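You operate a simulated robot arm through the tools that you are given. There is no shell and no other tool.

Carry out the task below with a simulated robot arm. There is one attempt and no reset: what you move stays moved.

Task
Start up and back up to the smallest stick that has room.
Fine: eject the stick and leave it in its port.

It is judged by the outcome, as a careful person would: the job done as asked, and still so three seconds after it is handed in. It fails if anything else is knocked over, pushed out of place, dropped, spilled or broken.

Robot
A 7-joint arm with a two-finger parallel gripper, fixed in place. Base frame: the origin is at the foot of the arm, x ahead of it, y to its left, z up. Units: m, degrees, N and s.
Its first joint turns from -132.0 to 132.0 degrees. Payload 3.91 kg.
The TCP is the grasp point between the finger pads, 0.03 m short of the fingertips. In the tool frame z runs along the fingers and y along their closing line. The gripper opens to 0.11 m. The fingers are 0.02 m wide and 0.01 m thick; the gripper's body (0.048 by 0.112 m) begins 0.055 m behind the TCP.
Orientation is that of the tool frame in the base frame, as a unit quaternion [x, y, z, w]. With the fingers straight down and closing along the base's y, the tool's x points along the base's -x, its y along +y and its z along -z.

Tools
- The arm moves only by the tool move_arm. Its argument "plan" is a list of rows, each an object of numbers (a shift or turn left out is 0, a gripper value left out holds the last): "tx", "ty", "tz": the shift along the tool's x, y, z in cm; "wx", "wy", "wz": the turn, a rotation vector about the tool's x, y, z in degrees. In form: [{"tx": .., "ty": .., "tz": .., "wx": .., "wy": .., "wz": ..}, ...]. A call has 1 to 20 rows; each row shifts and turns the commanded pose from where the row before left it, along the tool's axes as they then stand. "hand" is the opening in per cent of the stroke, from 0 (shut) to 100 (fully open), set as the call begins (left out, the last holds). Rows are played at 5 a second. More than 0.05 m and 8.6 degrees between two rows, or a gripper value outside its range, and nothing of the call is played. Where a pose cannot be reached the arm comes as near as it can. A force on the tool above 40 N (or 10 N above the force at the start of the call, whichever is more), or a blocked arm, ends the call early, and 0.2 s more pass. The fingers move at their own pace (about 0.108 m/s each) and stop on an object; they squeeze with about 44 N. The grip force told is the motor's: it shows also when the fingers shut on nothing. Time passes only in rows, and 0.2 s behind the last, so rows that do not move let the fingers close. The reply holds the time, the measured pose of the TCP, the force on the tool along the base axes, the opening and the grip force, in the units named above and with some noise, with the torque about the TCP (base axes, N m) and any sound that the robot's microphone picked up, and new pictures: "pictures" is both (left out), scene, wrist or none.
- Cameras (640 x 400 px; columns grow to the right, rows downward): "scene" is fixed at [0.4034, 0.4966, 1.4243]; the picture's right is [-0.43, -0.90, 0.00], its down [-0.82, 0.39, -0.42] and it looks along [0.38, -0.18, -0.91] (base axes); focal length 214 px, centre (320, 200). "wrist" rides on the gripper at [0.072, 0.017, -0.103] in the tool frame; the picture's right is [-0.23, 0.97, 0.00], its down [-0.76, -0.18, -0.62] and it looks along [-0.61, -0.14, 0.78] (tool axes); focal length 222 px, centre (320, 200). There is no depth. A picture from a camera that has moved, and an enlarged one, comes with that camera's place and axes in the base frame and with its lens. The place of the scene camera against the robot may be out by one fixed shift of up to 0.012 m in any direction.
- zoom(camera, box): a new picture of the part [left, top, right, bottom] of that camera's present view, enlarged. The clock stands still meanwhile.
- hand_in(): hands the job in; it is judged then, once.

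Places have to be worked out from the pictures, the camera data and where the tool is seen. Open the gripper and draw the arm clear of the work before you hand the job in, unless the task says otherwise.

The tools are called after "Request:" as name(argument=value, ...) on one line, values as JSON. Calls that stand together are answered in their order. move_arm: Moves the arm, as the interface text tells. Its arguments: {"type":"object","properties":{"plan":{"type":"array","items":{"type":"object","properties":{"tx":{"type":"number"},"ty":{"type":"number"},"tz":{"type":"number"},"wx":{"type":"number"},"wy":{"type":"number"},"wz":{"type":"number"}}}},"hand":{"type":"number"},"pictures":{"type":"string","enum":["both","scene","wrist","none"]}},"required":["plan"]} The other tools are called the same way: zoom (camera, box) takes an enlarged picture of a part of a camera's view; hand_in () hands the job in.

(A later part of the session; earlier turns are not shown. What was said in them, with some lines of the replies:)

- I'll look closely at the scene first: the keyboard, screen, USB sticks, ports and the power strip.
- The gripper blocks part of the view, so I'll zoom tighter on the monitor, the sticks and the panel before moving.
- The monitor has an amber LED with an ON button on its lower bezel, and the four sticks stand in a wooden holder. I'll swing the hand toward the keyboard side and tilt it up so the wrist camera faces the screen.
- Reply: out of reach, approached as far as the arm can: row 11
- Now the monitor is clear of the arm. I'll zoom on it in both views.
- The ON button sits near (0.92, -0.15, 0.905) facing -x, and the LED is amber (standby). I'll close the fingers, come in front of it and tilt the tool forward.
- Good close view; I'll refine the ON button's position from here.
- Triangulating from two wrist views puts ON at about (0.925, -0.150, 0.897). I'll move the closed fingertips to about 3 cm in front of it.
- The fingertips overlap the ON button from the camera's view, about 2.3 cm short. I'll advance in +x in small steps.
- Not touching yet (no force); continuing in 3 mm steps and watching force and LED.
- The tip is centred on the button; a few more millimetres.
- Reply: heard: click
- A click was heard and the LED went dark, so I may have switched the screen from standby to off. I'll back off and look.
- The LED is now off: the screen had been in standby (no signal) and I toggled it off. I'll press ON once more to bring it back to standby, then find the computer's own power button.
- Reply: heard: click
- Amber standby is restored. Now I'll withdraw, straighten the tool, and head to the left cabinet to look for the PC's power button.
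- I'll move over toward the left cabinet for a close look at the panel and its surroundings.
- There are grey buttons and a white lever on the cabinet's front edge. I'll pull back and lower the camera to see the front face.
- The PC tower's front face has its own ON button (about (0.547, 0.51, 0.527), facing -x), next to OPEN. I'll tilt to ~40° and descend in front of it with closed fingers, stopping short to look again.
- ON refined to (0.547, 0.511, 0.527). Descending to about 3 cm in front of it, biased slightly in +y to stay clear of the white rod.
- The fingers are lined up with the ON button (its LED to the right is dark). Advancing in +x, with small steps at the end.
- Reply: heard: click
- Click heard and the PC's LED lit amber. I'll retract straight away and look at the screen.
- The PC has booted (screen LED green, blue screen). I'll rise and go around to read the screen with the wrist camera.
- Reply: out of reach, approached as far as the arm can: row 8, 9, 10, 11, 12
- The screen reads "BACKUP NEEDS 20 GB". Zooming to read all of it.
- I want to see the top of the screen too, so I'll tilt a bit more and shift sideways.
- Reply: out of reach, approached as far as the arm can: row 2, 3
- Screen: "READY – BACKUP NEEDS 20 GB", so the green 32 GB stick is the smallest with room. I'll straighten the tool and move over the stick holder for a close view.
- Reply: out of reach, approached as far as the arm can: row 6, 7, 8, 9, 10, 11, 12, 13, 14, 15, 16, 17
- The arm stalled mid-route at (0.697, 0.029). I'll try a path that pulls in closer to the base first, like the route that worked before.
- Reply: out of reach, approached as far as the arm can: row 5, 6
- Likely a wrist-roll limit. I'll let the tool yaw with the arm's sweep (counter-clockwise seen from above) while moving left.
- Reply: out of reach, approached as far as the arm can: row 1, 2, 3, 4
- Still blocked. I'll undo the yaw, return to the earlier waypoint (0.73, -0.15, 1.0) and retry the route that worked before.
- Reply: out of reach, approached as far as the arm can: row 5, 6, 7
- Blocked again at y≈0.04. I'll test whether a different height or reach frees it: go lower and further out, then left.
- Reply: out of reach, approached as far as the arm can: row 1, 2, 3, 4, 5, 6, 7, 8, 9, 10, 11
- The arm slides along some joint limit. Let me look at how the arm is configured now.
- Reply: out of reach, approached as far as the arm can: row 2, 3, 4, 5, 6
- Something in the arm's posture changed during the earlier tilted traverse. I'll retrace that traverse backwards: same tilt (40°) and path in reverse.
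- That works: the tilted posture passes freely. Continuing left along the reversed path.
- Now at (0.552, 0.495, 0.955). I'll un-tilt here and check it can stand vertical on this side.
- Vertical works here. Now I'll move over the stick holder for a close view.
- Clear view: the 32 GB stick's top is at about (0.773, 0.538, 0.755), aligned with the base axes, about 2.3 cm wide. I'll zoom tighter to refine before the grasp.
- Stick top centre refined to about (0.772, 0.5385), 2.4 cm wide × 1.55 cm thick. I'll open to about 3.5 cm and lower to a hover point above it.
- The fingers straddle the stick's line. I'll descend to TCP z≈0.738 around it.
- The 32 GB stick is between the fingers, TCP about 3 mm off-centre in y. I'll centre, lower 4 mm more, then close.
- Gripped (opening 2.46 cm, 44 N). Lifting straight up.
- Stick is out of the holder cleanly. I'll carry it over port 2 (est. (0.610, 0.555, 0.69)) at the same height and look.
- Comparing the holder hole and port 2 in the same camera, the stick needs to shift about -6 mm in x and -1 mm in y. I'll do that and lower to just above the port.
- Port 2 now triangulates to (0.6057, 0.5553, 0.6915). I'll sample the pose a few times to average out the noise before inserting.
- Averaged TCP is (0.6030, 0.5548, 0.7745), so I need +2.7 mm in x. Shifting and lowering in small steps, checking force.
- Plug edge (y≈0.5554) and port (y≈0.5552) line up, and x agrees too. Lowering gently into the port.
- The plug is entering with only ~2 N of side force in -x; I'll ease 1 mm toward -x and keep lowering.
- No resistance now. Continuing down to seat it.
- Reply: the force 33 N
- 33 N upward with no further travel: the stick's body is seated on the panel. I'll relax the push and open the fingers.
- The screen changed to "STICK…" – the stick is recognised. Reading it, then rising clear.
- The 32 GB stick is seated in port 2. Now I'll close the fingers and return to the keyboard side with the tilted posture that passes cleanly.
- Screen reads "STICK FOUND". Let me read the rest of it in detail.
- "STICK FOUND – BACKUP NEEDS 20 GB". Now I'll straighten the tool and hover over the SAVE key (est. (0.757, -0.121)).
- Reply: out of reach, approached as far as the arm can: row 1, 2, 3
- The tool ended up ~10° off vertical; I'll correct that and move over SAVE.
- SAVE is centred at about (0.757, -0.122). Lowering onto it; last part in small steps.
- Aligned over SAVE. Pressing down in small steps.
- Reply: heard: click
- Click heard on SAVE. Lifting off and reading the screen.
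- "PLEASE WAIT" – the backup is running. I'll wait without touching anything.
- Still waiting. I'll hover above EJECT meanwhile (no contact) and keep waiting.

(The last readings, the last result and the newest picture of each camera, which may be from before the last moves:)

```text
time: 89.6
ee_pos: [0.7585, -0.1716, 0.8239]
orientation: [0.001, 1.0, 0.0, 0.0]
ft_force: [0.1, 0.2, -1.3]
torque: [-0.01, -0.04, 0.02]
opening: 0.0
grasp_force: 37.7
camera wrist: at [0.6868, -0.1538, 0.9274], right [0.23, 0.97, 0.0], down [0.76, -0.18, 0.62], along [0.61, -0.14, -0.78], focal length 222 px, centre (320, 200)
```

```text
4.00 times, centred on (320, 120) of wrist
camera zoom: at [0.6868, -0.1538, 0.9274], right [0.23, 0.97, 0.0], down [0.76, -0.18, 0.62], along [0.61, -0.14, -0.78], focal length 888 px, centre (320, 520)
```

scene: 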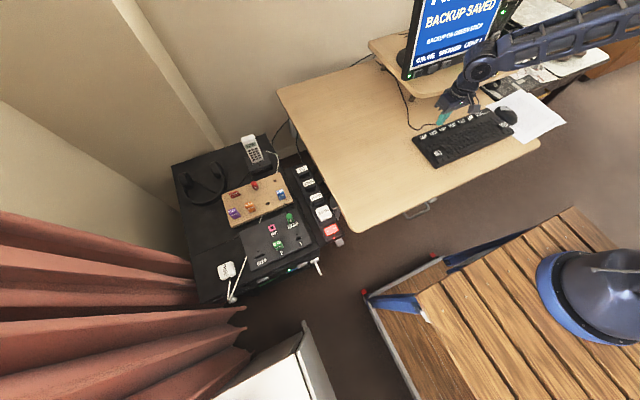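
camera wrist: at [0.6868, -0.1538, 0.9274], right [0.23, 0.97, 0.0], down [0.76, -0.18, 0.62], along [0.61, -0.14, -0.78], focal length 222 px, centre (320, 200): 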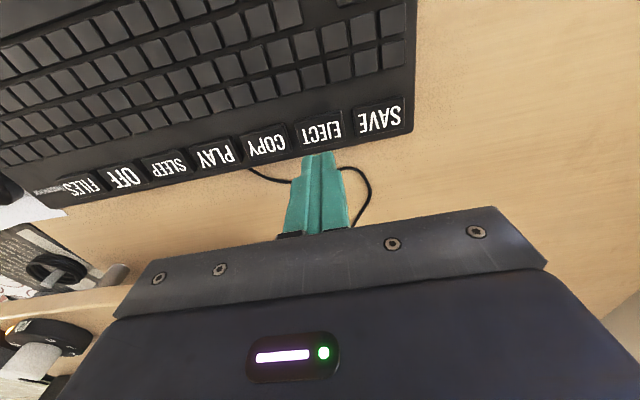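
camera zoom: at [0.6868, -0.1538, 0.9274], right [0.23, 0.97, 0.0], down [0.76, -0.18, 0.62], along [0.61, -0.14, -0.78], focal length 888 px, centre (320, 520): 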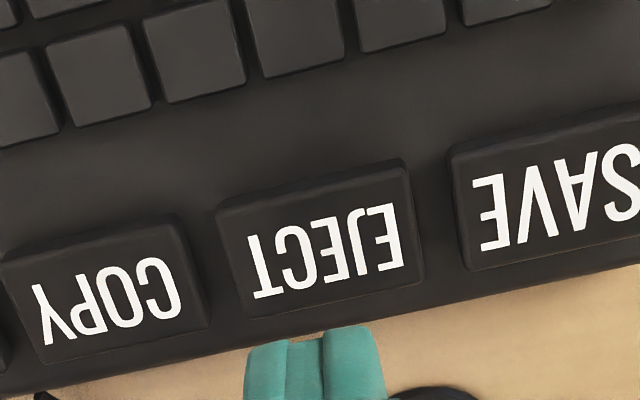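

"BACKUP SAVED – BACKUP ON GREEN STICK". Now pressing EJECT (est. (0.758, -0.170)).

Request:
move_arm(plan=[{"ty": 0.2, "tz": 3}, {"tz": 1}, {"tz": 0.3}, {"tz": 0.3}, {"tz": 0.2}], pictures="wrist")

```text
time: 90.8
ee_pos: [0.7581, -0.1698, 0.7755]
orientation: [0.001, 1.0, 0.001, 0.0]
ft_force: [1.3, -0.2, 2.4]
torque: [-0.01, -0.07, -0.03]
opening: 0.0002
grasp_force: 37.7
heard: click
camera wrist: at [0.6856, -0.1518, 0.8786], right [0.23, 0.97, 0.0], down [0.76, -0.18, 0.62], along [0.61, -0.14, -0.78], focal length 222 px, centre (320, 200)
```

wrist: 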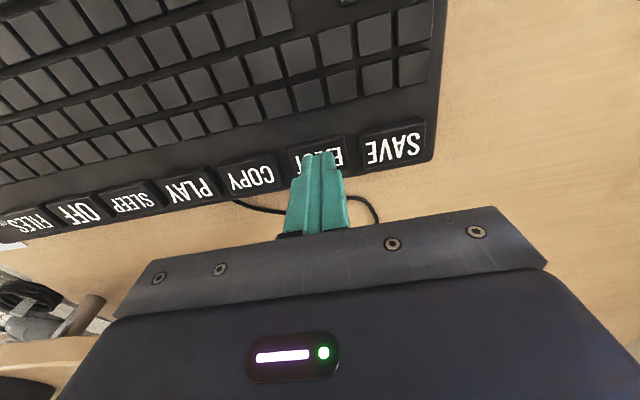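

Click on EJECT. Lifting off and checking the screen and the stick.

Request:
move_arm(plan=[{"tz": -1}, {"tz": -3}, {"tz": -4}, {}, {}], pictures="both")

Request:
zoom(camera="scene", box=[395, 0, 515, 75])

Request:
zoom(camera="scene", box=[200, 160, 350, 280])

```text
time: 92.0
ee_pos: [0.7559, -0.1687, 0.8562]
orientation: [0.001, 1.0, 0.0, 0.0]
ft_force: [-0.1, -0.1, 0.6]
torque: [-0.01, -0.03, 0.02]
opening: 0.0
grasp_force: 37.6
camera wrist: at [0.6846, -0.1515, 0.9593], right [0.23, 0.97, 0.0], down [0.76, -0.18, 0.62], along [0.61, -0.14, -0.78], focal length 222 px, centre (320, 200)
```

scene: 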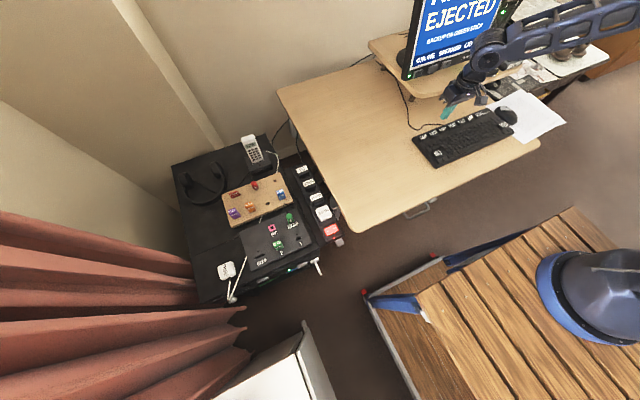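
wrist: 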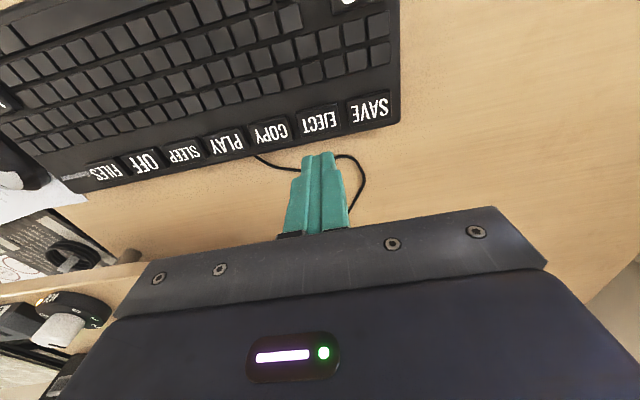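

```text
5.33 times, centred on (455, 38) of scene
camera zoom: at [0.4034, 0.4966, 1.4243], right [-0.43, -0.9, 0.0], down [-0.82, 0.39, -0.42], along [0.38, -0.18, -0.91], focal length 1144 px, centre (-400, 1067)
```

zoom: 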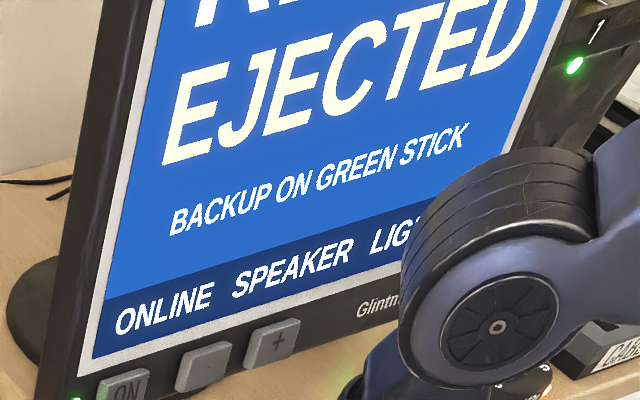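

```text
3.33 times, centred on (275, 220) of scene
camera zoom: at [0.4034, 0.4966, 1.4243], right [-0.43, -0.9, 0.0], down [-0.82, 0.39, -0.42], along [0.38, -0.18, -0.91], focal length 715 px, centre (470, 133)
```

zoom: 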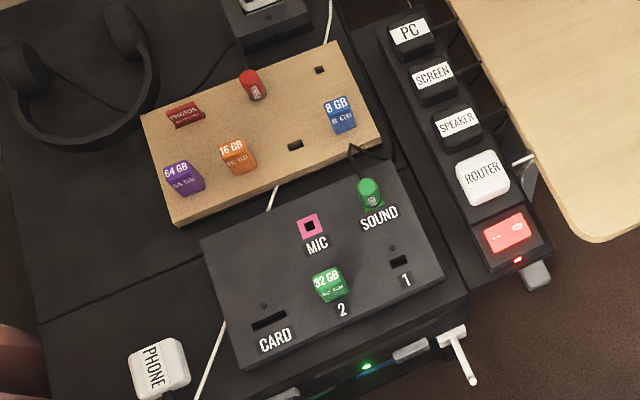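

"EJECTED – BACKUP ON GREEN STICK", and the stick remains in port 2 with everything else in place. I'll raise the arm clear of the work and open the gripper.

Request:
move_arm(plan=[{"tx": 1, "tz": -3.8}, {"tx": 1, "tz": -3.8}, {"tx": 1, "tz": -3.8}, {"tx": 1, "tz": -3.8}, {"tx": 1, "tz": -3.8}, {}], pictures="none")

Request:
move_arm(plan=[{}, {}, {}, {}], hand=100, pictures="both")

Request:
zoom(camera="scene", box=[390, 0, 590, 170])

Request:
zoom(camera="scene", box=[160, 120, 360, 310])

```text
time: 93.4
ee_pos: [0.706, -0.1681, 1.0472]
orientation: [0.001, 1.0, 0.001, 0.0]
ft_force: [-0.1, -0.6, -0.6]
torque: [0.0, 0.02, -0.01]
opening: 0.0001
grasp_force: 37.3
```

```text
time: 94.4
ee_pos: [0.7055, -0.1685, 1.048]
orientation: [0.001, 1.0, -0.001, 0.0]
ft_force: [1.3, -0.4, 0.5]
torque: [0.01, -0.01, 0.0]
opening: 0.1101
grasp_force: 0.1
camera wrist: at [0.6342, -0.1515, 1.151], right [0.23, 0.97, 0.0], down [0.76, -0.18, 0.62], along [0.61, -0.14, -0.78], focal length 222 px, centre (320, 200)
```

scene: 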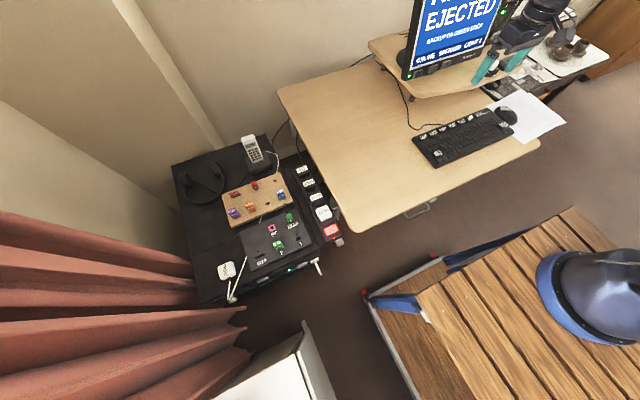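
wrist: 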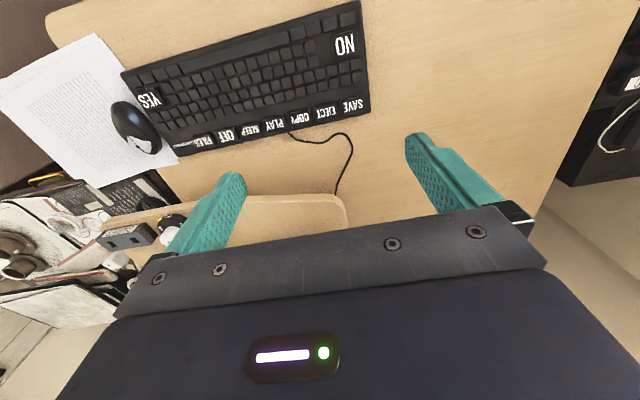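

```text
2.35 times, centred on (490, 85) of scene
camera zoom: at [0.4034, 0.4966, 1.4243], right [-0.43, -0.9, 0.0], down [-0.82, 0.39, -0.42], along [0.38, -0.18, -0.91], focal length 505 px, centre (-80, 471)
```

zoom: 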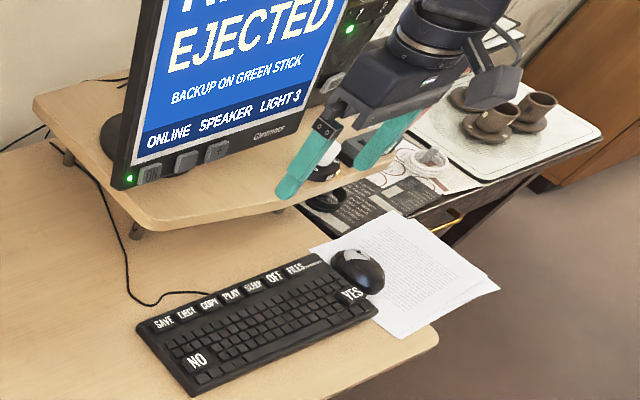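

```text
2.11 times, centred on (260, 215) of scene
camera zoom: at [0.4034, 0.4966, 1.4243], right [-0.43, -0.9, 0.0], down [-0.82, 0.39, -0.42], along [0.38, -0.18, -0.91], focal length 452 px, centre (446, 168)
```

zoom: 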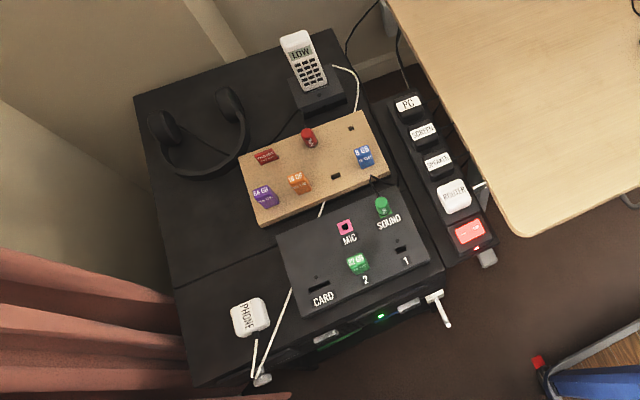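

Everything checks out: the PC is on, the screen shows "EJECTED – BACKUP ON GREEN STICK", the 32 GB stick is in port 2, nothing else has moved, and the arm is clear with the gripper open. Handing in.

Request:
hand_in()

```text
The job is handed in.
```

The PC is on and the backup is saved on the green 32 GB stick. The stick has been ejected and left in port 2.

- **Choice of stick:** The screen said the backup needs 20 GB, so 32 GB was the smallest stick with room; 8 GB and 16 GB were too small.
- **Final state:** The screen reads "EJECTED – BACKUP ON GREEN STICK". In the last pictures nothing else had been moved. The arm is drawn clear of the desk with the gripper open.
- **One slip:** I first pressed the monitor's ON button, thinking it was the computer's, which switched the screen off. I pressed it again to restore standby, then started the PC from the ON button on its tower.
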